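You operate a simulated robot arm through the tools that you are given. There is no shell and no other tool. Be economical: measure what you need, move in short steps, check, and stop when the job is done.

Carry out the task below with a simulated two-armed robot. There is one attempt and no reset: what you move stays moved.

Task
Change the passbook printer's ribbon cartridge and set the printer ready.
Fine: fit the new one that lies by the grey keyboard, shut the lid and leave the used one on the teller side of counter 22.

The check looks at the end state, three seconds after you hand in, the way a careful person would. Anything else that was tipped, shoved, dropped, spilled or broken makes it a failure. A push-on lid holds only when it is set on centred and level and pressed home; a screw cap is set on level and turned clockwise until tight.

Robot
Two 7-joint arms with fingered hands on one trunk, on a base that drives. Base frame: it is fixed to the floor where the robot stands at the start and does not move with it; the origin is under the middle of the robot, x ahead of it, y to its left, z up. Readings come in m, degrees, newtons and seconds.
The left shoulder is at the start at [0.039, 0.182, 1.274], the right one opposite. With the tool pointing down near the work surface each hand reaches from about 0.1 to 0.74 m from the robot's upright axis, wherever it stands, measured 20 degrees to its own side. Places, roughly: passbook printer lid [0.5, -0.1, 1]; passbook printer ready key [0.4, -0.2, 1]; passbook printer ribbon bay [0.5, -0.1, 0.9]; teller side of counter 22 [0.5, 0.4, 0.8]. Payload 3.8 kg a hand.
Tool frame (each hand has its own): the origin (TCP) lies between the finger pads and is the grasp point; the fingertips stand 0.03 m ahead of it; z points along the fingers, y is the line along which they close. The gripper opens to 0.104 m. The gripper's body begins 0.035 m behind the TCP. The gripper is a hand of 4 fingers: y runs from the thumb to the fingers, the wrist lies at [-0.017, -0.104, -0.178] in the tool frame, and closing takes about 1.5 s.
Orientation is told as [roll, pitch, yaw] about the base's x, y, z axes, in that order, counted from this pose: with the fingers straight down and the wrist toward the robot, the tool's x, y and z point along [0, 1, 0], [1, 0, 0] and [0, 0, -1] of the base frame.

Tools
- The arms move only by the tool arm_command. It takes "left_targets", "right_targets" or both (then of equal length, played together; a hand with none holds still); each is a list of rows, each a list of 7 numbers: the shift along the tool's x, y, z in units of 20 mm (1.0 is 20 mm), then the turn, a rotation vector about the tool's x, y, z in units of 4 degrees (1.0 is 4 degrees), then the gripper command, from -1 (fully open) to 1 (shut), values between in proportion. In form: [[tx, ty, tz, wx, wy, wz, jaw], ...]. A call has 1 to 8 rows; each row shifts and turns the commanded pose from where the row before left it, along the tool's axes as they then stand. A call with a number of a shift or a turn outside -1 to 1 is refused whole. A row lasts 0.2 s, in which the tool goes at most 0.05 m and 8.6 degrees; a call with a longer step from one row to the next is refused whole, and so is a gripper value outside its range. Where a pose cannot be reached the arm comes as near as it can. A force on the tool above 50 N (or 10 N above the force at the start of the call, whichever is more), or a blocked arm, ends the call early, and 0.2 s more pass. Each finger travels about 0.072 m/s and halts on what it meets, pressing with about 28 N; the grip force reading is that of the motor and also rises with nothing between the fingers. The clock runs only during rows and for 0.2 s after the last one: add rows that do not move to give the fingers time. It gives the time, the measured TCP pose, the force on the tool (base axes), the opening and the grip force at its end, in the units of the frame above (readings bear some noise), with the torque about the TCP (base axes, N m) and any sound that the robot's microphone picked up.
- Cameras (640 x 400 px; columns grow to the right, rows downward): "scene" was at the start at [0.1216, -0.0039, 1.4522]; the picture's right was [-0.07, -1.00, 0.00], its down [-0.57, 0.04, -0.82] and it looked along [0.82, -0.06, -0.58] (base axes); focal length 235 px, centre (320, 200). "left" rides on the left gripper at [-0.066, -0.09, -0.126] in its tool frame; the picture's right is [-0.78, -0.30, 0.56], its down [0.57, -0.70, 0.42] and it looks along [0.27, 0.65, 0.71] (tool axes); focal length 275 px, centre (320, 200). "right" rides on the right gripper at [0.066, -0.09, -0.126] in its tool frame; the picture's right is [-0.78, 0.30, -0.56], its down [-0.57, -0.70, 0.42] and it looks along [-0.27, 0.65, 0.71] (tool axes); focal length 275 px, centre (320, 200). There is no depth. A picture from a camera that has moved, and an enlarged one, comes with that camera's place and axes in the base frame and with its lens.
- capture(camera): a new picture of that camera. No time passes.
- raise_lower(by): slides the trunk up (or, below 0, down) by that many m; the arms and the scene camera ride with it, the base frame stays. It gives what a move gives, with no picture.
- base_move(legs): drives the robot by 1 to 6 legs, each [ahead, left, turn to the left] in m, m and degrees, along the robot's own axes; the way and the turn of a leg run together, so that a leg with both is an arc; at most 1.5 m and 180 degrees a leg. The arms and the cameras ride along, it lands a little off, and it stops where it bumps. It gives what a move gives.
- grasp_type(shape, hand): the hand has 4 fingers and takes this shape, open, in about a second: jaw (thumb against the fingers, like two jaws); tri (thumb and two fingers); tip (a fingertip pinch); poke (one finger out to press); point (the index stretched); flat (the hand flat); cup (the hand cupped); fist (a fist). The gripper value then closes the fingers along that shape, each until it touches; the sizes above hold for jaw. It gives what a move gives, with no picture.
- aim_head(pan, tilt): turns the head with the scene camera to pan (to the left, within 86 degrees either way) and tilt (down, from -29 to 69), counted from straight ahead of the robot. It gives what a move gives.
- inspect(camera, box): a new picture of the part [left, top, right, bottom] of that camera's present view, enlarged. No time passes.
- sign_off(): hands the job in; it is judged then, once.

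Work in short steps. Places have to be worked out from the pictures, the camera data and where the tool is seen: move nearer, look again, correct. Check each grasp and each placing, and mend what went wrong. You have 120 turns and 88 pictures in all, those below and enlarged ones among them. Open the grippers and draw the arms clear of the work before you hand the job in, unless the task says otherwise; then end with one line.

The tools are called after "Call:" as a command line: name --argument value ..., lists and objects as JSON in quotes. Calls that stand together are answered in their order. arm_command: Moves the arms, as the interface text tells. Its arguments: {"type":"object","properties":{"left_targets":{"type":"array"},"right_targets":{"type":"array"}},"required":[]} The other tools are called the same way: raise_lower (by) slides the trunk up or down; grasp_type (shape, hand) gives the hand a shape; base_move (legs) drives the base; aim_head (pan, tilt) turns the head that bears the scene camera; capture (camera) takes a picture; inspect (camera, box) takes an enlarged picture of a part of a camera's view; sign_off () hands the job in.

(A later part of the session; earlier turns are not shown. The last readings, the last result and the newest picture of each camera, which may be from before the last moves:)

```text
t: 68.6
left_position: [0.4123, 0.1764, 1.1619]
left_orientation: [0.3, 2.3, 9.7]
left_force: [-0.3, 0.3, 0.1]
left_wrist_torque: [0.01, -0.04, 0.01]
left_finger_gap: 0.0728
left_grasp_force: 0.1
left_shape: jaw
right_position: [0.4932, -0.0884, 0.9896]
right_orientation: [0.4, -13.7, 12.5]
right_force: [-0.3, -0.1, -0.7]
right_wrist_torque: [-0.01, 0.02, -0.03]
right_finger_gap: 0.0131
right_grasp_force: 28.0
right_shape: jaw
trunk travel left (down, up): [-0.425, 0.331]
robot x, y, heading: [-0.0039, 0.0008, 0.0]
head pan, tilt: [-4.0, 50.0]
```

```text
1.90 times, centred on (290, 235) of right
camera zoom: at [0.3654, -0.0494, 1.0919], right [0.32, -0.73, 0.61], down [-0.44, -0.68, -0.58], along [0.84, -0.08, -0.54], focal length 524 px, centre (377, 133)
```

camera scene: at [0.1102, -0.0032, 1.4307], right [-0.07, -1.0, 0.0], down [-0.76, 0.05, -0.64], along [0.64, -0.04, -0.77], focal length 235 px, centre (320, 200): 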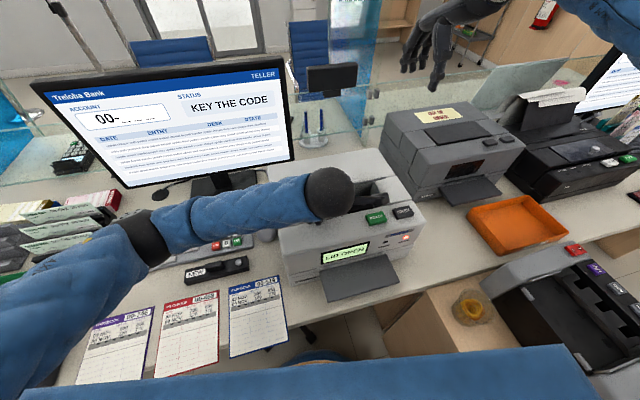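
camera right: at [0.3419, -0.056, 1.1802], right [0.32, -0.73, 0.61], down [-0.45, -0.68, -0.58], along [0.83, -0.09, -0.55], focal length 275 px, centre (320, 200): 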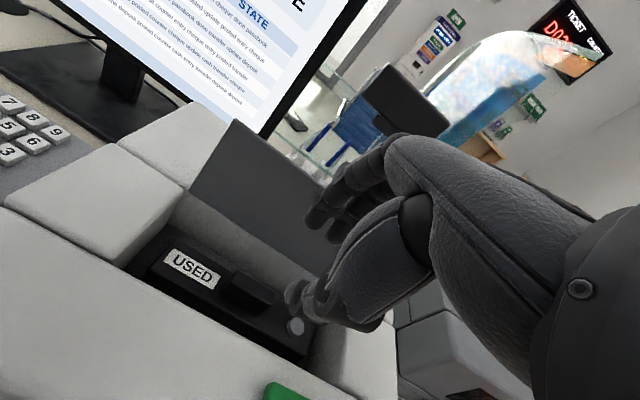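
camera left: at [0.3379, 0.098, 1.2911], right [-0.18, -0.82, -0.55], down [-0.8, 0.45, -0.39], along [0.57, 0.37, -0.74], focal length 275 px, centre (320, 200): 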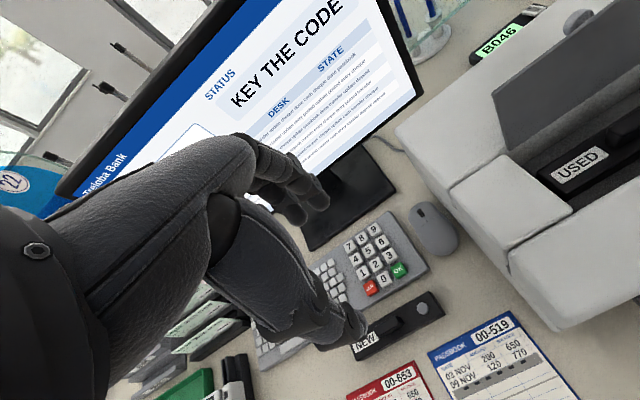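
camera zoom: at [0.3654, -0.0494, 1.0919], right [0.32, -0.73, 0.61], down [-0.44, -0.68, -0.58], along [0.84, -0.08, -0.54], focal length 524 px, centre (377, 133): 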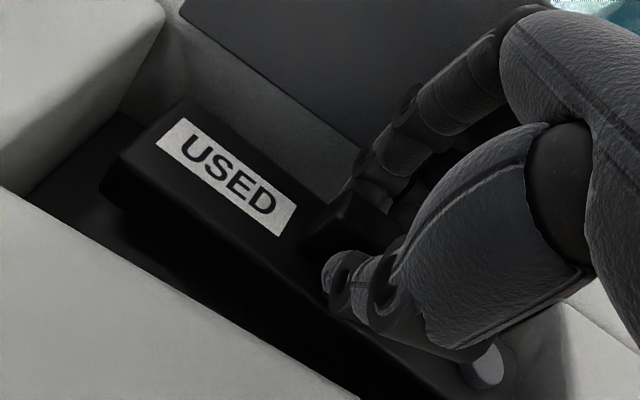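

It lifts out cleanly. I raise it well clear of the bay and then take it off to the right.

Call:
arm_command --right_targets '[[0, 0.2, -0.97, 0, 0, 0, 1], [0, 0.2, -0.97, 0, 0, 0, 1], [0, 0.2, -0.97, 0, 0, 0, 1], [0, 0.2, -0.97, 0, 0, 0, 1], [0, 0.2, -0.97, 0, 0, 0, 1], [0, 0.2, -0.97, 0, 0, 0, 1], [0, 0.2, -0.97, 0, 0, 0, 1]]'

Call:
arm_command --right_targets '[[-1, -0.2, -0.5, 0, 0, 0, 1], [-1, -0.2, -0.5, 0, 0, 0, 1], [-1, -0.2, -0.5, 0, 0, 0, 1], [-1, -0.2, -0.5, 0, 0, 0, 1], [-1, -0.2, 0, 0, 0, 0, 1], [-1, -0.2, 0, 0, 0, 0, 1], [-1, -0.2, 0, 0, 0, 0, 1], [-1, -0.2, 0, 0, 0, 0, 1]]'

Call:
arm_command --right_targets '[[-1, 0, 0, 0, 0, 0, 1], [-1, 0, 0, 0, 0, 0, 1], [-1, 0, 0, 0, 0, 0, 1]]'

Call:
capture --camera "scene"

Call:
inspect --camera "scene" --box '[260, 110, 440, 230]'

```text
t: 70.2
left_position: [0.4108, 0.1769, 1.1627]
left_orientation: [0.3, 2.3, 9.7]
left_force: [0.0, 0.3, -1.0]
left_wrist_torque: [0.0, 0.02, 0.0]
left_finger_gap: 0.0723
left_grasp_force: 0.1
left_shape: jaw
right_position: [0.4873, -0.0892, 1.1308]
right_orientation: [0.4, -13.8, 12.6]
right_force: [0.2, 0.0, -1.6]
right_wrist_torque: [-0.01, 0.03, 0.01]
right_finger_gap: 0.0132
right_grasp_force: 28.2
right_shape: jaw
trunk travel left (down, up): [-0.425, 0.331]
robot x, y, heading: [0.0002, 0.0, 0.0]
head pan, tilt: [-4.0, 50.0]
```

```text
t: 72.0
left_position: [0.4102, 0.1759, 1.1628]
left_orientation: [0.4, 2.3, 9.7]
left_force: [0.2, 0.3, 0.0]
left_wrist_torque: [0.01, -0.05, 0.01]
left_finger_gap: 0.0725
left_grasp_force: 0.0
left_shape: jaw
right_position: [0.4827, -0.2562, 1.16]
right_orientation: [0.5, -13.9, 12.5]
right_force: [-0.8, 0.3, -1.5]
right_wrist_torque: [0.01, -0.03, 0.02]
right_finger_gap: 0.0133
right_grasp_force: 27.8
right_shape: jaw
trunk travel left (down, up): [-0.425, 0.331]
robot x, y, heading: [-0.0009, 0.0032, 0.2]
head pan, tilt: [-4.0, 50.0]
```

```text
t: 72.8
left_position: [0.4117, 0.176, 1.1626]
left_orientation: [0.3, 2.3, 9.6]
left_force: [0.1, 1.5, -0.6]
left_wrist_torque: [0.03, 0.02, 0.01]
left_finger_gap: 0.0725
left_grasp_force: 0.1
left_shape: jaw
right_position: [0.4948, -0.3132, 1.1593]
right_orientation: [0.5, -13.9, 12.6]
right_force: [0.1, -0.1, -0.7]
right_wrist_torque: [0.03, -0.02, 0.01]
right_finger_gap: 0.0131
right_grasp_force: 28.6
right_shape: jaw
trunk travel left (down, up): [-0.425, 0.331]
robot x, y, heading: [-0.001, 0.0002, 0.0]
head pan, tilt: [-4.0, 50.0]
```

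```text
32 pictures are left
camera scene: at [0.1092, -0.0036, 1.4307], right [-0.07, -1.0, 0.0], down [-0.76, 0.05, -0.64], along [0.64, -0.04, -0.77], focal length 235 px, centre (320, 200)
```

scene: 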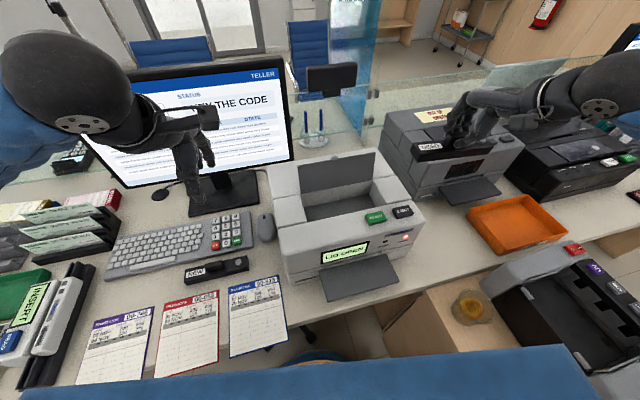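

```text
3.33 times, centred on (350, 170) of scene
camera zoom: at [0.1092, -0.0036, 1.4307], right [-0.07, -1.0, 0.0], down [-0.76, 0.05, -0.64], along [0.64, -0.04, -0.77], focal length 785 px, centre (220, 300)
```

zoom: 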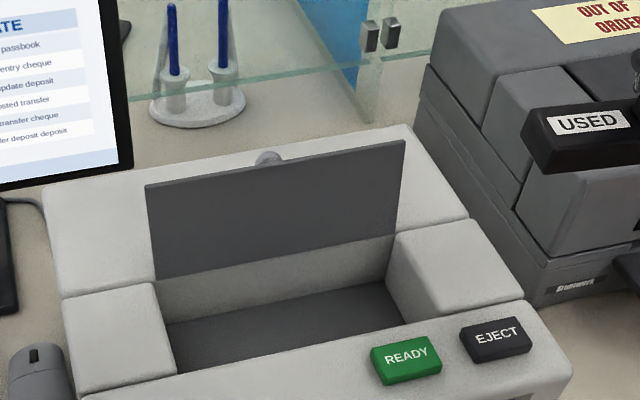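

The bay is empty and the used cartridge is held safely at the right. Now the left hand: tilt to the same 14°, heading 13°, and go over the new cartridge for a look.

Call:
arm_command --left_targets '[[1, 0, 0, -1, 0, -0.4, -0.2], [1, 0, 0, -1, 0, -0.4, -0.2], [1, 0, 0, -1, 0, 0, -0.2], [1, 0, 0, -1, 0, 0, -0.2], [0, -0.24, 0.97, 0, 0, 0, -0.2], [0, -0.24, 0.97, 0, 0, 0, -0.2], [0, -0.24, 0.97, 0, 0, 0, -0.2], [0, -0.24, 0.97, 0, 0, 0, -0.2]]'

Call:
arm_command --left_targets '[[0, -0.24, 0.97, 0, 0, 0, -0.2], [0, -0.24, 0.97, 0, 0, 0, -0.2], [0, -0.24, 0.97, 0, 0, 0, -0.2], [0, -0.24, 0.97, 0, 0, 0, -0.2], [0, 0, 0, 0, 0, 0, -0.2]]'

Call:
capture --camera "left"

Call:
inspect --camera "scene" --box '[150, 200, 290, 300]'

```text
t: 74.6
left_position: [0.4295, 0.2531, 1.0899]
left_orientation: [0.3, -13.8, 12.9]
left_force: [-0.5, 0.3, 0.0]
left_wrist_torque: [0.0, 0.04, 0.02]
left_finger_gap: 0.0626
left_grasp_force: 0.1
left_shape: jaw
left hand out of reach, approached as far as the arm can: row 3, 4, 5
right_position: [0.4963, -0.3128, 1.1584]
right_orientation: [0.5, -13.9, 12.6]
right_force: [0.9, -0.1, -1.3]
right_wrist_torque: [-0.03, 0.0, -0.03]
right_finger_gap: 0.0132
right_grasp_force: 27.9
right_shape: jaw
trunk travel left (down, up): [-0.425, 0.331]
robot x, y, heading: [0.0021, -0.0029, -0.2]
head pan, tilt: [-4.0, 50.0]
```

```text
t: 75.8
left_position: [0.4292, 0.2524, 1.0093]
left_orientation: [0.3, -13.6, 12.8]
left_force: [-0.1, 0.6, -1.3]
left_wrist_torque: [0.03, -0.03, 0.01]
left_finger_gap: 0.0628
left_grasp_force: 0.0
left_shape: jaw
right_position: [0.4954, -0.3136, 1.1599]
right_orientation: [0.5, -13.8, 12.6]
right_force: [0.1, -0.2, -1.9]
right_wrist_torque: [0.02, -0.02, 0.0]
right_finger_gap: 0.0133
right_grasp_force: 28.2
right_shape: jaw
trunk travel left (down, up): [-0.425, 0.331]
robot x, y, heading: [-0.0016, 0.0057, -0.1]
head pan, tilt: [-4.0, 50.0]
```

```text
30 pictures are left
camera left: at [0.329, 0.1618, 1.1098], right [0.02, -0.79, -0.62], down [-0.69, 0.43, -0.58], along [0.72, 0.44, -0.54], focal length 275 px, centre (320, 200)
```

left: 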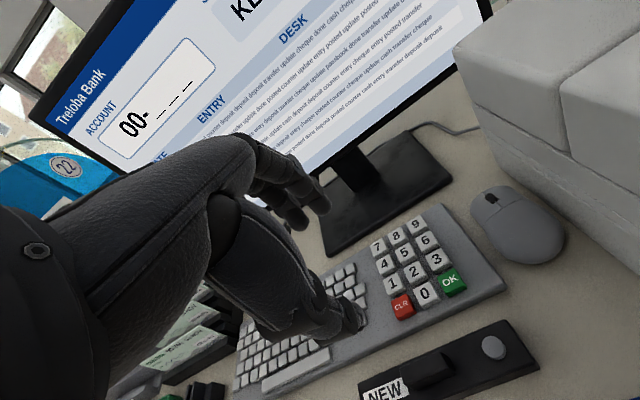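

```text
4.00 times, centred on (220, 250) of scene
camera zoom: at [0.1095, -0.003, 1.4307], right [-0.07, -1.0, 0.0], down [-0.76, 0.05, -0.64], along [0.64, -0.04, -0.77], focal length 942 px, centre (720, 0)
```

zoom: 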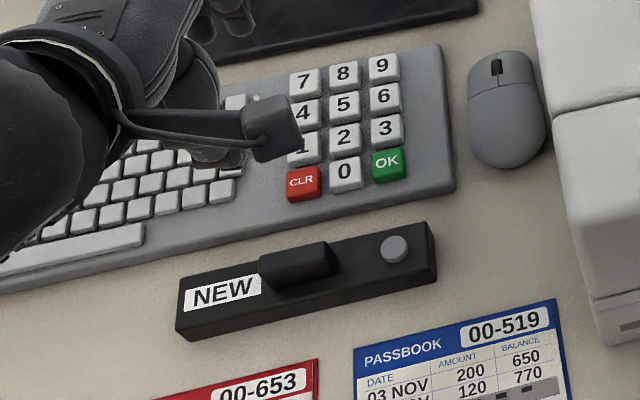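

Better estimate: new cartridge handle near (0.406, 0.262, 0.828), heading ~10°. I set the left hand on the approach line, 100 mm short of the grip.

Call:
arm_command --left_targets '[[0.2, -0.82, 0.56, 0, 0, 0.7, 0.1], [0.2, -0.82, 0.56, 0, 0, 0, 0.1], [0.2, -0.82, 0.56, 0, 0, 0, 0.1], [0.25, -0.82, 0.56, 0, 0, 0, 0.1], [0, 0, 0, 0, 0, 0, 0.1]]'

Call:
capture --camera "left"

Call:
inspect --camera "scene" --box '[150, 200, 290, 300]'

```text
t: 77.0
left_position: [0.3741, 0.2592, 0.9517]
left_orientation: [1.1, -13.7, 9.9]
left_force: [-0.9, 0.7, -0.3]
left_wrist_torque: [0.0, 0.03, 0.03]
left_finger_gap: 0.0471
left_grasp_force: 0.1
left_shape: jaw
right_position: [0.4962, -0.3121, 1.1586]
right_orientation: [0.4, -13.7, 12.7]
right_force: [0.7, 0.5, -0.8]
right_wrist_torque: [0.0, 0.02, 0.02]
right_finger_gap: 0.0131
right_grasp_force: 27.8
right_shape: jaw
trunk travel left (down, up): [-0.425, 0.331]
robot x, y, heading: [-0.0002, 0.0035, 0.0]
head pan, tilt: [-4.0, 50.0]
```

```text
28 pictures are left
camera left: at [0.2699, 0.1724, 1.0507], right [-0.02, -0.78, -0.62], down [-0.67, 0.47, -0.57], along [0.74, 0.41, -0.54], focal length 275 px, centre (320, 200)
```

left: 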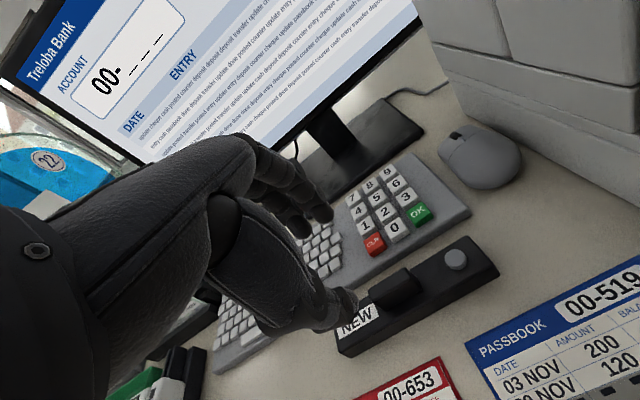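

```text
4.00 times, centred on (220, 250) of scene
camera zoom: at [0.1098, -0.003, 1.4307], right [-0.07, -1.0, 0.0], down [-0.76, 0.05, -0.64], along [0.64, -0.04, -0.77], focal length 942 px, centre (720, 0)
```

zoom: 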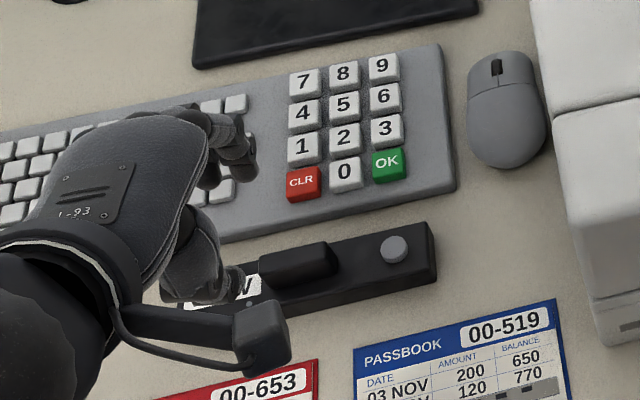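

I advance 80 mm along the approach line and look again.

Call:
arm_command --left_targets '[[0.03, -0.05, 1, 0, 0, 0, 0.1], [0.03, -0.05, 1, 0, 0, 0, 0.1], [0, -0.05, 1, 0, 0, 0, 0.1], [0, -0.05, 0.9, 0, 0, 0, 0.1]]'

Call:
inspect --camera "left" --box '[220, 150, 500, 350]'

```text
t: 78.0
left_position: [0.3872, 0.2649, 0.8735]
left_orientation: [1.0, -13.7, 10.0]
left_force: [0.1, 1.3, 0.1]
left_wrist_torque: [0.0, 0.01, 0.01]
left_finger_gap: 0.0473
left_grasp_force: 0.1
left_shape: jaw
right_position: [0.4966, -0.3136, 1.1594]
right_orientation: [0.4, -13.9, 12.7]
right_force: [-0.1, 0.0, -1.2]
right_wrist_torque: [0.01, -0.01, 0.01]
right_finger_gap: 0.013
right_grasp_force: 27.9
right_shape: jaw
trunk travel left (down, up): [-0.425, 0.331]
robot x, y, heading: [-0.0021, -0.0027, -0.1]
head pan, tilt: [-4.0, 50.0]
```

```text
2.00 times, centred on (360, 250) of left
camera zoom: at [0.2833, 0.1779, 0.9735], right [-0.02, -0.78, -0.62], down [-0.67, 0.47, -0.57], along [0.74, 0.41, -0.54], focal length 551 px, centre (240, 100)
```

zoom: 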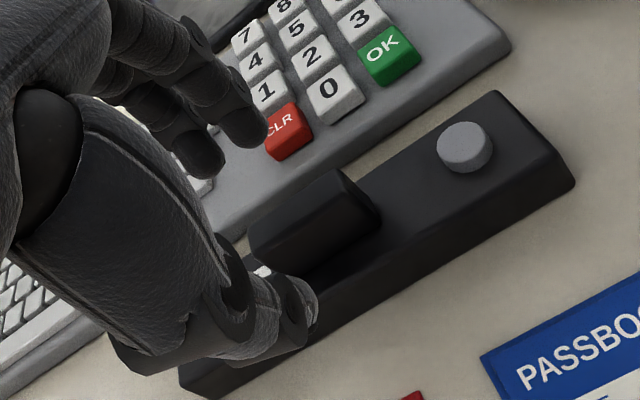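

The hand is about 11 mm too far left along the cartridge. I shift right, then finish the descent.

Call:
arm_command --left_targets '[[-0.55, -0.12, 0.2, 0, 0, 0, 0.1], [0, 0, 0.5, 0, 0, 0, 0.1], [0, 0, 0.45, 0, 0, 0, 0.1]]'

Call:
inspect --camera "left" --box '[220, 150, 500, 350]'

```text
t: 78.8
left_position: [0.3929, 0.255, 0.852]
left_orientation: [1.1, -13.6, 10.0]
left_force: [-0.2, 0.2, 0.3]
left_wrist_torque: [-0.03, 0.01, -0.03]
left_finger_gap: 0.0472
left_grasp_force: 0.1
left_shape: jaw
right_position: [0.4962, -0.3133, 1.1585]
right_orientation: [0.5, -13.9, 12.5]
right_force: [-0.1, -0.4, -1.3]
right_wrist_torque: [0.0, -0.01, -0.01]
right_finger_gap: 0.0134
right_grasp_force: 27.7
right_shape: jaw
trunk travel left (down, up): [-0.425, 0.331]
robot x, y, heading: [0.0016, -0.0025, 0.1]
head pan, tilt: [-4.0, 50.0]
```

```text
2.00 times, centred on (360, 250) of left
camera zoom: at [0.2884, 0.1677, 0.9507], right [-0.02, -0.78, -0.62], down [-0.67, 0.47, -0.57], along [0.74, 0.41, -0.54], focal length 551 px, centre (240, 100)
```

zoom: 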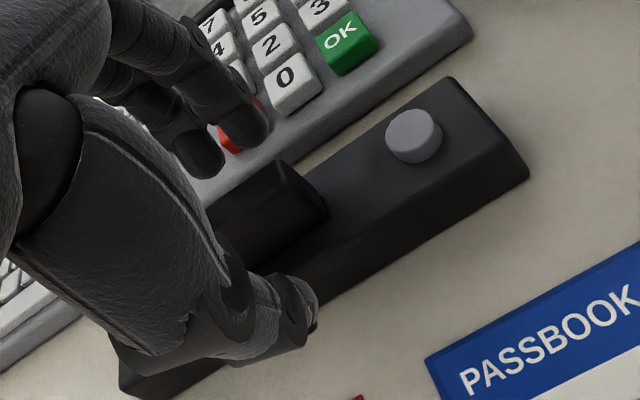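

The handle lies between the fingers. I go down a few more mm and close.

Call:
arm_command --left_targets '[[0, 0, 0.3, 0, 0, 0, 0.1], [0, 0, 0, 0, 0, 0, 0.4], [0, 0, 0, 0, 0, 0, 0.7], [0, 0, 0, 0, 0, 0, 1], [0, 0, 0, 0, 0, 0, 1], [0, 0, 0, 0, 0, 0, 1]]'

Call:
inspect --camera "left" --box '[220, 150, 500, 350]'

```text
t: 80.2
left_position: [0.3944, 0.2554, 0.8459]
left_orientation: [1.0, -13.7, 9.9]
left_force: [-0.2, 0.3, 1.3]
left_wrist_torque: [0.04, 0.05, -0.07]
left_finger_gap: 0.0113
left_grasp_force: 28.2
left_shape: jaw
right_position: [0.4962, -0.3133, 1.1594]
right_orientation: [0.5, -13.9, 12.5]
right_force: [0.0, 0.2, -1.3]
right_wrist_torque: [0.03, -0.02, 0.0]
right_finger_gap: 0.0132
right_grasp_force: 28.1
right_shape: jaw
trunk travel left (down, up): [-0.425, 0.331]
robot x, y, heading: [-0.0016, 0.0021, -0.2]
head pan, tilt: [-4.0, 50.0]
```

```text
2.00 times, centred on (360, 250) of left
camera zoom: at [0.2895, 0.1682, 0.9449], right [-0.02, -0.78, -0.62], down [-0.67, 0.47, -0.57], along [0.74, 0.41, -0.54], focal length 551 px, centre (240, 100)
```

zoom: 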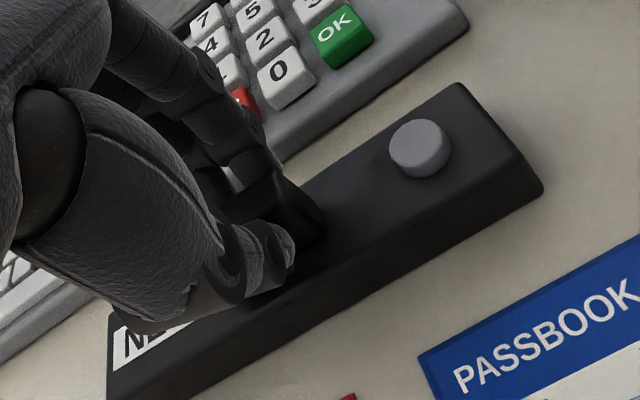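

Gripped. I lift it straight up.

Call:
arm_command --left_targets '[[0, 0.12, -0.5, 0, 0, 0, 1], [0, 0.237, -0.97, 0, 0, 0, 1], [0, 0.237, -0.97, 0, 0, 0, 1], [0, 0.237, -0.97, 0, 0, 0, 1], [0, 0.237, -0.97, 0, 0, 0, 1], [0, 0.237, -0.97, 0, 0, 0, 1], [0, 0.237, -0.97, 0, 0, 0, 1], [0, 0.237, -0.97, 0, 0, 0, 1]]'

Call:
arm_command --left_targets '[[0, 0.237, -0.97, 0, 0, 0, 1], [0, 0.237, -0.97, 0, 0, 0, 1], [0, 0.237, -0.97, 0, 0, 0, 1], [0, 0.237, -0.97, 0, 0, 0, 1], [0, 0.237, -0.97, 0, 0, 0, 1], [0, 0.237, -0.97, 0, 0, 0, 1], [0, 0.237, -0.97, 0, 0, 0, 1], [0, 0, 0, 0, 0, 0, 1]]'

Call:
capture --camera "scene"

```text
t: 82.0
left_position: [0.3943, 0.2515, 0.9951]
left_orientation: [1.0, -13.5, 9.9]
left_force: [0.1, -0.1, -0.9]
left_wrist_torque: [0.03, 0.06, 0.02]
left_finger_gap: 0.0108
left_grasp_force: 27.7
left_shape: jaw
right_position: [0.4961, -0.3138, 1.1586]
right_orientation: [0.5, -13.7, 12.6]
right_force: [-0.2, 0.0, -0.4]
right_wrist_torque: [0.03, 0.0, 0.01]
right_finger_gap: 0.0135
right_grasp_force: 27.9
right_shape: jaw
trunk travel left (down, up): [-0.425, 0.331]
robot x, y, heading: [-0.0028, 0.0017, 0.1]
head pan, tilt: [-4.0, 50.0]
```

```text
t: 83.8
left_position: [0.4312, 0.2503, 1.1236]
left_orientation: [0.9, -13.6, 10.0]
left_force: [-0.3, -0.5, -1.4]
left_wrist_torque: [-0.02, -0.02, 0.0]
left_finger_gap: 0.011
left_grasp_force: 27.3
left_shape: jaw
left hand out of reach, approached as far as the arm can: row 1, 2, 3, 4, 5, 7
right_position: [0.4955, -0.311, 1.1598]
right_orientation: [0.4, -13.7, 12.6]
right_force: [-0.4, 0.0, -0.9]
right_wrist_torque: [-0.05, 0.03, -0.04]
right_finger_gap: 0.0133
right_grasp_force: 28.0
right_shape: jaw
trunk travel left (down, up): [-0.425, 0.331]
robot x, y, heading: [-0.0016, -0.0035, 0.2]
head pan, tilt: [-4.0, 50.0]
```

```text
23 pictures are left
camera scene: at [0.1094, -0.0007, 1.4307], right [-0.07, -1.0, 0.0], down [-0.76, 0.05, -0.64], along [0.64, -0.05, -0.77], focal length 235 px, centre (320, 200)
```

scene: 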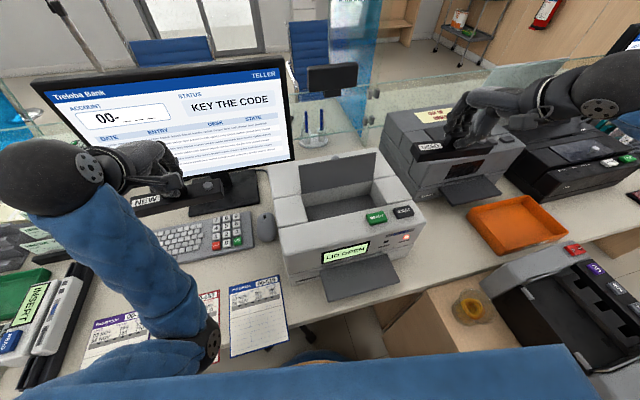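

Holding firm. I carry it over toward the bay at this height.

Call:
arm_command --left_targets '[[-1, 0, -0.1, 0, 0, 0, 1], [-1, 0, -0.1, 0, 0, 0, 1], [-1, 0, 0, 0, 0, 0, 1], [-1, 0, 0, 0, 0, 0, 1], [-1, 0, 0, 0, 0, 0, 1], [-1, 0, 0, 0, 0, 0, 1], [-1, 0, 0, 0, 0, 0, 1], [-1, 0, 0, 0, 0, 0, 1]]'

Call:
arm_command --left_targets '[[-1, 0, 0, 0, 0, 0, 1], [-1, 0, 0, 0, 0, 0, 1], [-1, 0, 0, 0, 0, 0, 1], [-1, 0, 0, 0, 0, 0, 1], [-1, 0, 0, 0, 0, 0, 1], [-1, 0, 0, 0, 0, 0, 1], [-1, 0, 0, 0, 0, 0, 1], [0, 0, 0, 0, 0, 0, 1]]'

```text
t: 85.5
left_position: [0.4755, 0.1616, 1.1443]
left_orientation: [8.3, -19.9, 12.2]
left_force: [-0.2, -1.5, -0.3]
left_wrist_torque: [0.01, 0.01, 0.01]
left_finger_gap: 0.011
left_grasp_force: 27.6
left_shape: jaw
right_position: [0.4957, -0.3136, 1.1595]
right_orientation: [0.5, -13.8, 12.6]
right_force: [-0.9, 0.9, -1.2]
right_wrist_torque: [0.02, -0.02, 0.01]
right_finger_gap: 0.0131
right_grasp_force: 27.6
right_shape: jaw
trunk travel left (down, up): [-0.425, 0.331]
robot x, y, heading: [-0.0009, 0.0008, 0.0]
head pan, tilt: [-4.0, 50.0]
stopped in row 8 (left hand): the arm was blocked; the commanded pose is now the measured one
```

```text
t: 86.5
left_position: [0.5111, 0.1499, 1.134]
left_orientation: [15.8, -23.8, 14.2]
left_force: [0.6, -0.5, -0.9]
left_wrist_torque: [0.01, -0.03, -0.01]
left_finger_gap: 0.0111
left_grasp_force: 27.9
left_shape: jaw
right_position: [0.4976, -0.3136, 1.1594]
right_orientation: [0.5, -13.8, 12.6]
right_force: [-0.4, 0.3, -1.0]
right_wrist_torque: [0.01, 0.03, 0.04]
right_finger_gap: 0.0131
right_grasp_force: 27.6
right_shape: jaw
trunk travel left (down, up): [-0.425, 0.331]
robot x, y, heading: [-0.0005, -0.0027, 0.1]
head pan, tilt: [-4.0, 50.0]
stopped in row 4 (left hand): the arm was blocked; the commanded pose is now the measured one
```

The arm is blocked, probably at the elbow. I look before moving further.

Call:
capture --camera "scene"

```text
22 pictures are left
camera scene: at [0.1097, -0.0027, 1.4307], right [-0.07, -1.0, 0.0], down [-0.76, 0.05, -0.64], along [0.64, -0.04, -0.77], focal length 235 px, centre (320, 200)
```

scene: 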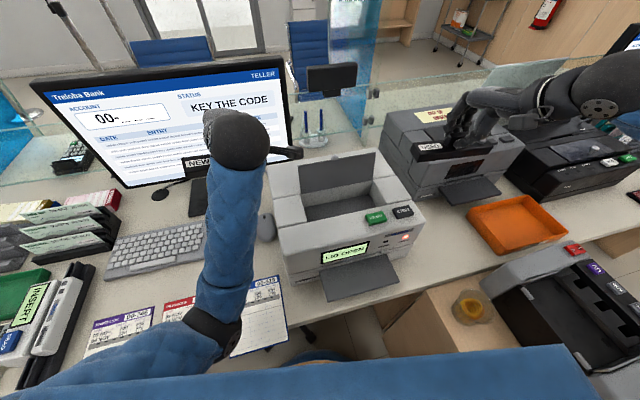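

The tilted wrist drives the elbow against the trunk. I back the base 0.12 m for more room, then level the left hand.

Call:
base_move --legs '[[-0.12, 0, 0]]'

Call:
arm_command --left_targets '[[0, 0, -0.5, 0, -1, 0, 1], [0, 0, -0.5, 0, -1, 0, 1], [0, 0, 0, 0, -1, 0, 1], [0, 0, 0, 0, -0.95, 0, 1], [0, 0, 0, 1, 0, 0, 1], [0, 0, 0, 1, 0, 0, 1], [0, 0, 0, 1, 0, 0.5, 1], [0, 0, 0, 0, 0, 0.5, 1]]'

```text
t: 87.7
left_position: [0.3887, 0.1489, 1.1355]
left_orientation: [15.8, -23.9, 14.0]
left_force: [0.7, -0.2, -0.3]
left_wrist_torque: [-0.01, -0.01, -0.01]
left_finger_gap: 0.0107
left_grasp_force: 27.7
left_shape: jaw
right_position: [0.3761, -0.3143, 1.16]
right_orientation: [0.5, -13.9, 12.6]
right_force: [-0.8, 0.4, -1.0]
right_wrist_torque: [0.0, -0.01, -0.01]
right_finger_gap: 0.0131
right_grasp_force: 27.7
right_shape: jaw
trunk travel left (down, up): [-0.425, 0.331]
robot x, y, heading: [-0.1191, 0.0007, 0.1]
head pan, tilt: [-4.0, 50.0]
```

```text
t: 89.7
left_position: [0.39, 0.1804, 1.1458]
left_orientation: [6.0, -12.8, 12.1]
left_force: [0.3, 1.2, -1.9]
left_wrist_torque: [-0.03, 0.0, -0.02]
left_finger_gap: 0.0112
left_grasp_force: 28.0
left_shape: jaw
right_position: [0.3761, -0.3133, 1.1591]
right_orientation: [0.5, -13.8, 12.6]
right_force: [-0.6, 0.3, -0.8]
right_wrist_torque: [0.01, 0.0, 0.03]
right_finger_gap: 0.0133
right_grasp_force: 28.0
right_shape: jaw
trunk travel left (down, up): [-0.425, 0.331]
robot x, y, heading: [-0.1205, 0.0023, 0.1]
head pan, tilt: [-4.0, 50.0]
stopped in row 8 (left hand): the arm was blocked; the commanded pose is now the measured one
```

Moving forward frees the elbow; I do that while levelling.

Call:
arm_command --left_targets '[[0, 1, 0.1, 0, -0.5, 0, 1], [0, 1, 0.1, 0.5, -0.5, 0, 1], [0, 1, 0.1, 1, -0.5, 0, 1], [0, 1, 0, 1, 0, 0.2, 1], [0, 1, 0, 0.7, 0, 0.2, 1], [0, 0, 0, 0, 0, 0, 1]]'

Call:
capture --camera "scene"

```text
t: 91.1
left_position: [0.4862, 0.1998, 1.154]
left_orientation: [0.0, 0.1, 10.6]
left_force: [0.5, 0.0, -0.5]
left_wrist_torque: [-0.01, 0.0, -0.01]
left_finger_gap: 0.011
left_grasp_force: 28.0
left_shape: jaw
right_position: [0.3762, -0.3145, 1.1592]
right_orientation: [0.5, -13.9, 12.6]
right_force: [0.1, -0.5, -0.5]
right_wrist_torque: [-0.01, 0.04, -0.01]
right_finger_gap: 0.0132
right_grasp_force: 28.1
right_shape: jaw
trunk travel left (down, up): [-0.425, 0.331]
robot x, y, heading: [-0.1193, 0.0032, -0.2]
head pan, tilt: [-4.0, 50.0]
```

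```text
21 pictures are left
camera scene: at [-0.0104, -0.0032, 1.4307], right [-0.07, -1.0, 0.0], down [-0.76, 0.05, -0.64], along [0.64, -0.04, -0.77], focal length 235 px, centre (320, 200)
```

scene: 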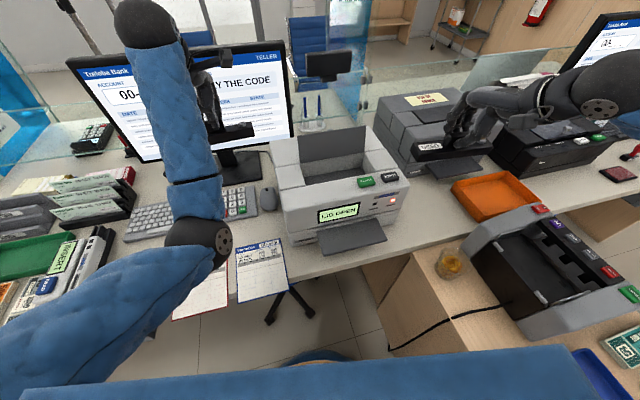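

Level again, and elbow clear of the trunk. I carry the cartridge toward the bay.

Call:
arm_command --left_targets '[[-1, 0, 0, 0, 0, 0, 1], [-1, 0, 0, 0, 0, 0, 1], [-1, 0, 0, 0, 0, 0, 1], [-1, 0, 0, 0, 0, 0, 1], [-1, 0, 0, 0, 0, 0, 1], [-1, 0, 0, 0, 0, 0, 1], [-1, -0.3, 0, 0, 0, 0, 1], [-1, -0.3, 0, 0, 0, 0, 1]]'

Call:
arm_command --left_targets '[[-1, -0.3, 0, 0, 0, 0, 1], [-1, -0.3, 0, 0, 0, 0, 1], [-1, -0.3, 0, 0, 0, 0, 1], [-1, -0.3, 0, 0, 0, 0, 1], [-1, 0, 0, 0, 0, 0, 1], [-1, 0, 0, 0, 0, 0, 1], [0, 0, 0, 0, 0, 0, 1]]'

Call:
capture --camera "scene"

```text
t: 92.9
left_position: [0.5052, 0.0385, 1.1552]
left_orientation: [0.1, 0.1, 10.7]
left_force: [0.3, -1.0, -1.1]
left_wrist_torque: [0.01, -0.01, 0.01]
left_finger_gap: 0.011
left_grasp_force: 28.0
left_shape: jaw
right_position: [0.3767, -0.3132, 1.1593]
right_orientation: [0.5, -13.8, 12.6]
right_force: [0.5, 0.0, -0.5]
right_wrist_torque: [0.0, -0.01, 0.0]
right_finger_gap: 0.0131
right_grasp_force: 27.5
right_shape: jaw
trunk travel left (down, up): [-0.425, 0.331]
robot x, y, heading: [-0.1195, 0.0007, 0.1]
head pan, tilt: [-4.0, 50.0]
```

```text
t: 94.5
left_position: [0.5043, -0.082, 1.1546]
left_orientation: [0.0, 0.1, 10.6]
left_force: [-0.4, -0.3, -0.9]
left_wrist_torque: [0.0, -0.01, -0.01]
left_finger_gap: 0.0106
left_grasp_force: 28.0
left_shape: jaw
right_position: [0.376, -0.3133, 1.1586]
right_orientation: [0.6, -13.8, 12.6]
right_force: [0.2, -0.8, -1.7]
right_wrist_torque: [0.0, 0.03, 0.0]
right_finger_gap: 0.0133
right_grasp_force: 27.6
right_shape: jaw
trunk travel left (down, up): [-0.425, 0.331]
robot x, y, heading: [-0.119, 0.0023, 0.2]
head pan, tilt: [-4.0, 50.0]
```

```text
20 pictures are left
camera scene: at [-0.0099, -0.0028, 1.4307], right [-0.07, -1.0, 0.0], down [-0.76, 0.05, -0.64], along [0.64, -0.04, -0.77], focal length 235 px, centre (320, 200)
```

scene: 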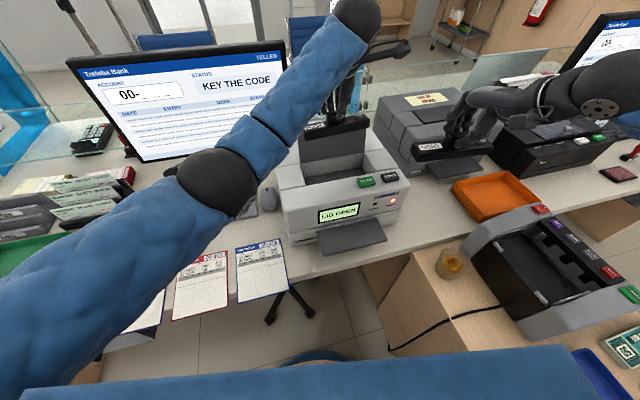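

Near the bay. I tilt the hand back to −14° (making the cartridge level) and draw slightly toward me, then look.

Call:
arm_command --left_targets '[[0, -0.3, 0, -1, 0, 0, 1], [0, -0.3, 0, -1, 0, 0, 1], [0, -0.3, 0, -1, 0, 0, 1], [0, -0.1, 0, -0.45, 0, 0.15, 1], [0, 0, 0, 0, 0, 0, 1]]'

Call:
inspect --camera "scene" --box '[260, 80, 440, 220]'

Call:
capture --camera "left"

```text
t: 95.7
left_position: [0.4835, -0.0856, 1.1529]
left_orientation: [0.2, -13.7, 9.8]
left_force: [0.9, 0.0, -2.2]
left_wrist_torque: [0.0, 0.02, 0.0]
left_finger_gap: 0.0107
left_grasp_force: 27.7
left_shape: jaw
right_position: [0.3758, -0.3137, 1.159]
right_orientation: [0.5, -13.7, 12.6]
right_force: [-0.4, -0.9, -1.2]
right_wrist_torque: [-0.05, 0.01, -0.01]
right_finger_gap: 0.0135
right_grasp_force: 28.1
right_shape: jaw
trunk travel left (down, up): [-0.425, 0.331]
robot x, y, heading: [-0.1193, -0.0021, -0.1]
head pan, tilt: [-4.0, 50.0]
```

```text
2.86 times, centred on (350, 150) of scene
camera zoom: at [-0.01, -0.0032, 1.4307], right [-0.07, -1.0, 0.0], down [-0.76, 0.05, -0.64], along [0.64, -0.04, -0.77], focal length 673 px, centre (234, 343)
```

zoom: 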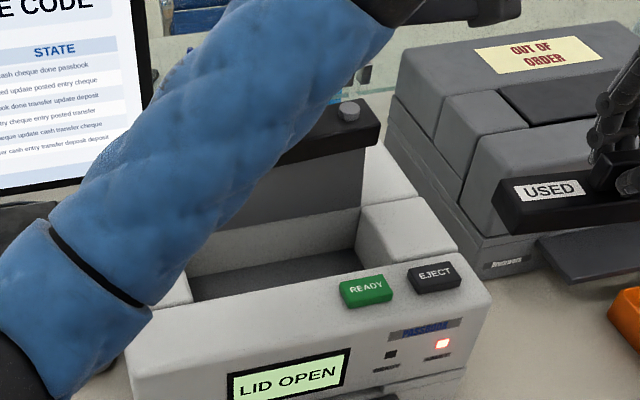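

```text
18 pictures are left
camera left: at [0.3791, -0.1715, 1.2532], right [-0.02, -0.79, -0.61], down [-0.67, 0.47, -0.58], along [0.74, 0.4, -0.54], focal length 275 px, centre (320, 200)
```

left: 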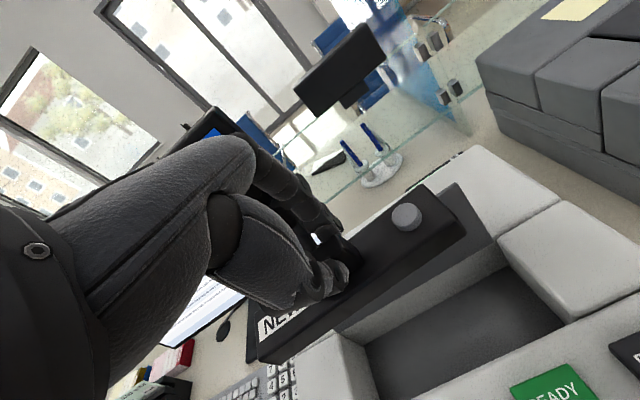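

Triangulating both knobs: the cartridge must shift 15 mm right and 4 mm toward me; heading and level fit. I apply that and lower partway.

Call:
arm_command --left_targets '[[-0.73, -0.25, 0, 0, 0.2, 0, 1], [0, -0.237, 0.97, 0, 0, 0, 1], [0, -0.237, 0.97, 0, 0, 0, 1], [0, -0.237, 0.97, 0, 0, 0, 1], [0, -0.237, 0.97, 0, 0, 0, 1], [0, 0, 0, 0, 0, 0, 1]]'

Call:
capture --camera "left"

Call:
inspect --camera "scene" --box '[260, 100, 440, 220]'

```text
t: 97.1
left_position: [0.4805, -0.1003, 1.0719]
left_orientation: [0.9, -13.7, 10.0]
left_force: [0.0, -1.2, -0.9]
left_wrist_torque: [0.04, -0.01, 0.01]
left_finger_gap: 0.0109
left_grasp_force: 27.9
left_shape: jaw
right_position: [0.377, -0.314, 1.1593]
right_orientation: [0.5, -13.8, 12.6]
right_force: [0.1, -0.2, -1.2]
right_wrist_torque: [-0.02, -0.01, -0.02]
right_finger_gap: 0.013
right_grasp_force: 28.6
right_shape: jaw
trunk travel left (down, up): [-0.425, 0.331]
robot x, y, heading: [-0.1207, -0.001, -0.3]
head pan, tilt: [-4.0, 50.0]
```

```text
17 pictures are left
camera left: at [0.3769, -0.1869, 1.1713], right [-0.02, -0.78, -0.62], down [-0.67, 0.47, -0.57], along [0.74, 0.41, -0.54], focal length 275 px, centre (320, 200)
```

left: 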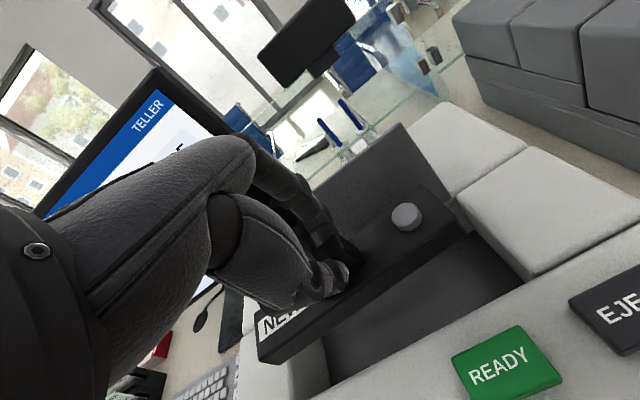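

```text
3.33 times, centred on (350, 160) of scene
camera zoom: at [-0.01, -0.0031, 1.4307], right [-0.07, -1.0, 0.0], down [-0.76, 0.05, -0.64], along [0.64, -0.04, -0.77], focal length 785 px, centre (220, 333)
```

zoom: 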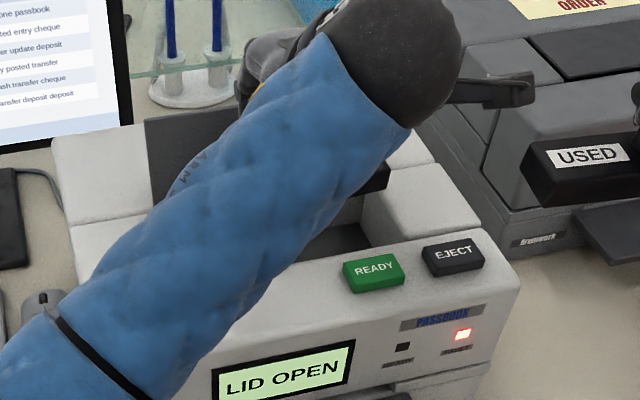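

The descent line looks right. I lower further to just above seating.

Call:
arm_command --left_targets '[[0, -0.237, 0.97, 0, 0, 0, 1], [0, -0.237, 0.97, 0, 0, 0, 1], [0, -0.237, 0.97, 0, 0, 0, 1], [0, -0.12, 0.5, 0, 0, 0, 1]]'

Call:
capture --camera "left"

```text
t: 98.1
left_position: [0.4892, -0.0924, 1.0109]
left_orientation: [1.0, -14.8, 10.5]
left_force: [1.0, 0.2, -1.6]
left_wrist_torque: [-0.04, 0.01, 0.0]
left_finger_gap: 0.0111
left_grasp_force: 28.1
left_shape: jaw
right_position: [0.3766, -0.3142, 1.1597]
right_orientation: [0.5, -13.7, 12.7]
right_force: [-0.4, -0.5, -1.7]
right_wrist_torque: [-0.02, -0.01, -0.05]
right_finger_gap: 0.0131
right_grasp_force: 27.7
right_shape: jaw
trunk travel left (down, up): [-0.425, 0.331]
robot x, y, heading: [-0.1187, 0.0021, 0.0]
head pan, tilt: [-4.0, 50.0]
```

```text
15 pictures are left
camera left: at [0.3838, -0.1801, 1.1078], right [0.0, -0.78, -0.63], down [-0.67, 0.47, -0.58], along [0.74, 0.42, -0.52], focal length 275 px, centre (320, 200)
```

left: 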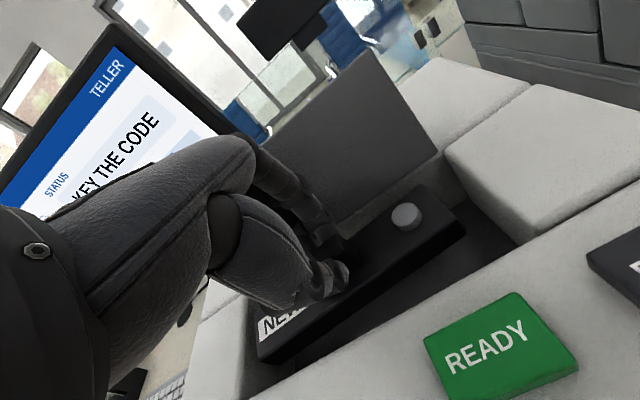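

The hand drifted about 9 mm from command with no tool force – something may touch the forearm. I look at the scene.

Call:
capture --camera "scene"

```text
14 pictures are left
camera scene: at [-0.0101, -0.0032, 1.4307], right [-0.07, -1.0, 0.0], down [-0.76, 0.05, -0.64], along [0.64, -0.04, -0.77], focal length 235 px, centre (320, 200)
```

scene: 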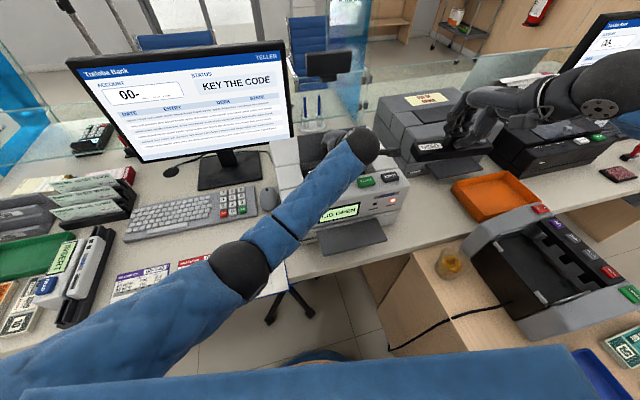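

Forearm seems clear. I hold one moment to see whether it was only lag.

Call:
arm_command --left_targets '[[0, 0, 0, 0, 0, 0, 1], [0, 0, 0, 0, 0, 0, 1]]'

```text
t: 98.7
left_position: [0.4884, -0.0907, 1.0092]
left_orientation: [1.1, -14.7, 10.4]
left_force: [-0.2, 0.6, -1.2]
left_wrist_torque: [-0.04, 0.01, 0.04]
left_finger_gap: 0.011
left_grasp_force: 27.4
left_shape: jaw
right_position: [0.3771, -0.3132, 1.1599]
right_orientation: [0.5, -13.7, 12.6]
right_force: [-0.5, -0.6, -1.0]
right_wrist_torque: [0.03, -0.04, 0.01]
right_finger_gap: 0.0131
right_grasp_force: 27.5
right_shape: jaw
trunk travel left (down, up): [-0.425, 0.331]
robot x, y, heading: [-0.1233, -0.0034, 0.0]
head pan, tilt: [-4.0, 50.0]
```

Not lag – the arm posture limits it. Better: return to the height where it tracked well and use the trunk slide to lower the cartridge vertically.

Call:
arm_command --left_targets '[[0, 0.237, -0.97, 0, 0, 0, 1], [0, 0.237, -0.97, 0, 0, 0, 1], [0, 0.237, -0.97, 0, 0, 0, 1], [0, 0.12, -0.5, 0, 0, 0, 1], [0, 0, 0, 0, 0, 0, 1]]'

```text
t: 99.9
left_position: [0.482, -0.1002, 1.0728]
left_orientation: [0.9, -13.6, 10.0]
left_force: [-0.6, 0.5, -1.3]
left_wrist_torque: [0.01, 0.02, -0.01]
left_finger_gap: 0.011
left_grasp_force: 27.9
left_shape: jaw
right_position: [0.3758, -0.3134, 1.1588]
right_orientation: [0.5, -13.7, 12.5]
right_force: [0.2, -0.6, -0.9]
right_wrist_torque: [0.06, 0.02, 0.01]
right_finger_gap: 0.0131
right_grasp_force: 28.3
right_shape: jaw
trunk travel left (down, up): [-0.425, 0.331]
robot x, y, heading: [-0.1232, -0.0014, 0.0]
head pan, tilt: [-4.0, 50.0]
```

Back on line. Trunk down 60 mm.

Call:
raise_lower --by -0.06

```text
t: 100.9
left_position: [0.4825, -0.0997, 1.0125]
left_orientation: [1.0, -13.8, 9.8]
left_force: [0.2, 0.2, -1.4]
left_wrist_torque: [0.01, 0.02, 0.04]
left_finger_gap: 0.0108
left_grasp_force: 28.8
left_shape: jaw
right_position: [0.3761, -0.3117, 1.0996]
right_orientation: [0.5, -13.8, 12.5]
right_force: [0.6, -0.2, -1.1]
right_wrist_torque: [0.01, 0.02, -0.02]
right_finger_gap: 0.0131
right_grasp_force: 27.8
right_shape: jaw
trunk travel left (down, up): [-0.365, 0.391]
robot x, y, heading: [-0.1202, -0.0002, -0.1]
head pan, tilt: [-4.0, 50.0]
```

Exactly vertical. Another 20 mm, then a look at the fit.

Call:
raise_lower --by -0.02

Call:
inspect --camera "left" --box '[230, 120, 550, 340]'

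```text
t: 101.5
left_position: [0.4813, -0.1005, 0.9928]
left_orientation: [0.9, -13.8, 9.9]
left_force: [-1.9, -0.1, -1.2]
left_wrist_torque: [-0.01, 0.02, 0.01]
left_finger_gap: 0.0106
left_grasp_force: 27.8
left_shape: jaw
right_position: [0.3765, -0.3137, 1.079]
right_orientation: [0.6, -13.9, 12.6]
right_force: [-0.4, -1.0, -0.2]
right_wrist_torque: [-0.01, 0.01, 0.03]
right_finger_gap: 0.0132
right_grasp_force: 28.3
right_shape: jaw
trunk travel left (down, up): [-0.345, 0.411]
robot x, y, heading: [-0.1209, -0.0053, -0.1]
head pan, tilt: [-4.0, 50.0]
```

```text
1.82 times, centred on (390, 230) of left
camera zoom: at [0.3764, -0.1867, 1.0918], right [-0.02, -0.78, -0.62], down [-0.67, 0.47, -0.57], along [0.74, 0.41, -0.53], focal length 500 px, centre (193, 146)
```

zoom: 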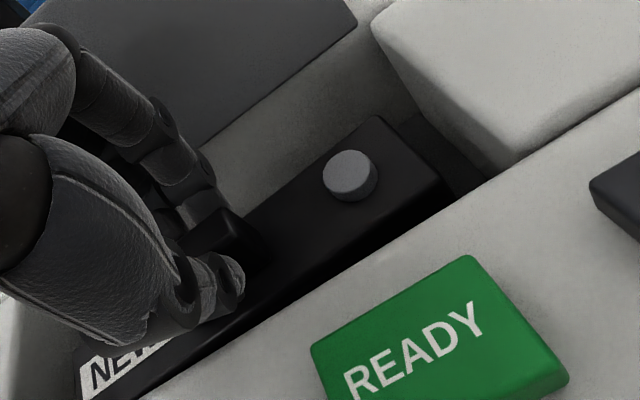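

It is inside the bay with even clearance. I lower in small steps till it seats.

Call:
raise_lower --by -0.014

Call:
raise_lower --by -0.006

```text
t: 102.2
left_position: [0.4837, -0.0992, 0.9796]
left_orientation: [0.8, -13.9, 10.0]
left_force: [10.8, 1.4, 5.5]
left_wrist_torque: [-0.05, 0.09, 0.06]
left_finger_gap: 0.0098
left_grasp_force: 28.0
left_shape: jaw
right_position: [0.3775, -0.3139, 1.0657]
right_orientation: [0.7, -13.8, 12.5]
right_force: [-0.6, 0.0, 0.2]
right_wrist_torque: [-0.01, -0.02, 0.0]
right_finger_gap: 0.0134
right_grasp_force: 27.3
right_shape: jaw
trunk travel left (down, up): [-0.331, 0.425]
robot x, y, heading: [-0.1225, 0.0043, 0.5]
head pan, tilt: [-4.0, 50.0]
```

```text
t: 102.7
left_position: [0.4838, -0.0996, 0.9748]
left_orientation: [0.8, -14.1, 10.0]
left_force: [18.3, 3.0, 21.6]
left_wrist_torque: [-0.04, 0.46, 0.08]
left_finger_gap: 0.009
left_grasp_force: 27.8
left_shape: jaw
right_position: [0.3765, -0.3126, 1.0595]
right_orientation: [0.5, -13.7, 12.7]
right_force: [-0.4, 0.0, -0.7]
right_wrist_torque: [0.02, 0.01, -0.01]
right_finger_gap: 0.0131
right_grasp_force: 27.7
right_shape: jaw
trunk travel left (down, up): [-0.325, 0.431]
robot x, y, heading: [-0.1192, 0.0015, 0.1]
head pan, tilt: [-4.0, 50.0]
```

Contact at the front side and beneath. I check the seating closely.

Call:
inspect --camera "left" --box '[230, 120, 550, 340]'

```text
1.82 times, centred on (390, 230) of left
camera zoom: at [0.3779, -0.1859, 1.0738], right [-0.01, -0.78, -0.62], down [-0.67, 0.47, -0.58], along [0.74, 0.41, -0.53], focal length 500 px, centre (193, 146)
```

zoom: 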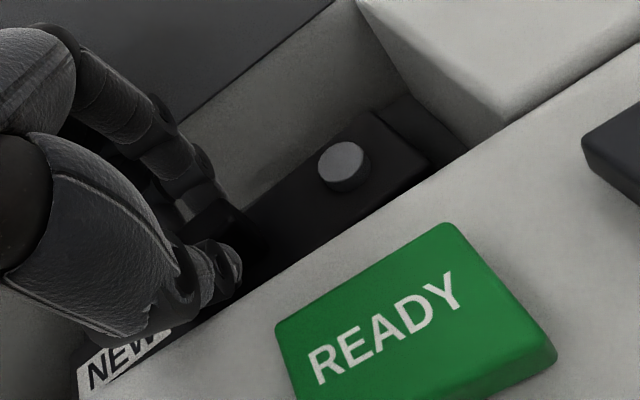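

The knob now lies at (0.515, -0.149, ~0.93), matching where the used one's sat: it is seated. I open the fingers and draw off along the finger axis.

Call:
arm_command --left_targets '[[0, 0, 0, 0, 0, 0, 0.7], [0, 0, 0, 0, 0, 0, 0.35], [0, 0, 0, 0, 0, 0, 0.35], [0, 0, -0.7, 0, 0, 0, 0.35], [0, 0, -1, 0, 0, 0, 0.35], [0, 0, -1, 0, 0, 0, 0.35]]'

Call:
inspect --camera "left" --box '[230, 120, 550, 340]'

```text
t: 104.1
left_position: [0.4677, -0.1027, 1.023]
left_orientation: [1.1, -13.4, 9.9]
left_force: [0.4, -0.1, 0.5]
left_wrist_torque: [0.03, -0.01, -0.02]
left_finger_gap: 0.0338
left_grasp_force: 0.1
left_shape: jaw
right_position: [0.3764, -0.3135, 1.0588]
right_orientation: [0.5, -13.8, 12.6]
right_force: [0.5, 0.2, -1.4]
right_wrist_torque: [-0.02, 0.02, -0.03]
right_finger_gap: 0.0129
right_grasp_force: 27.9
right_shape: jaw
trunk travel left (down, up): [-0.325, 0.431]
robot x, y, heading: [-0.1233, 0.0005, -0.2]
head pan, tilt: [-4.0, 50.0]
```

```text
1.82 times, centred on (390, 230) of left
camera zoom: at [0.3638, -0.1902, 1.1231], right [-0.02, -0.78, -0.62], down [-0.68, 0.47, -0.57], along [0.74, 0.41, -0.54], focal length 500 px, centre (193, 146)
```

zoom: 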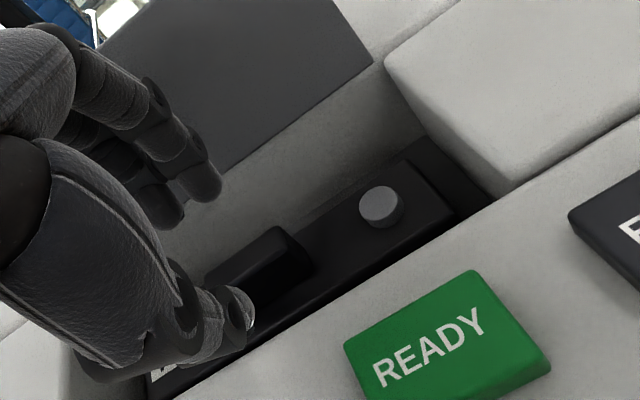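

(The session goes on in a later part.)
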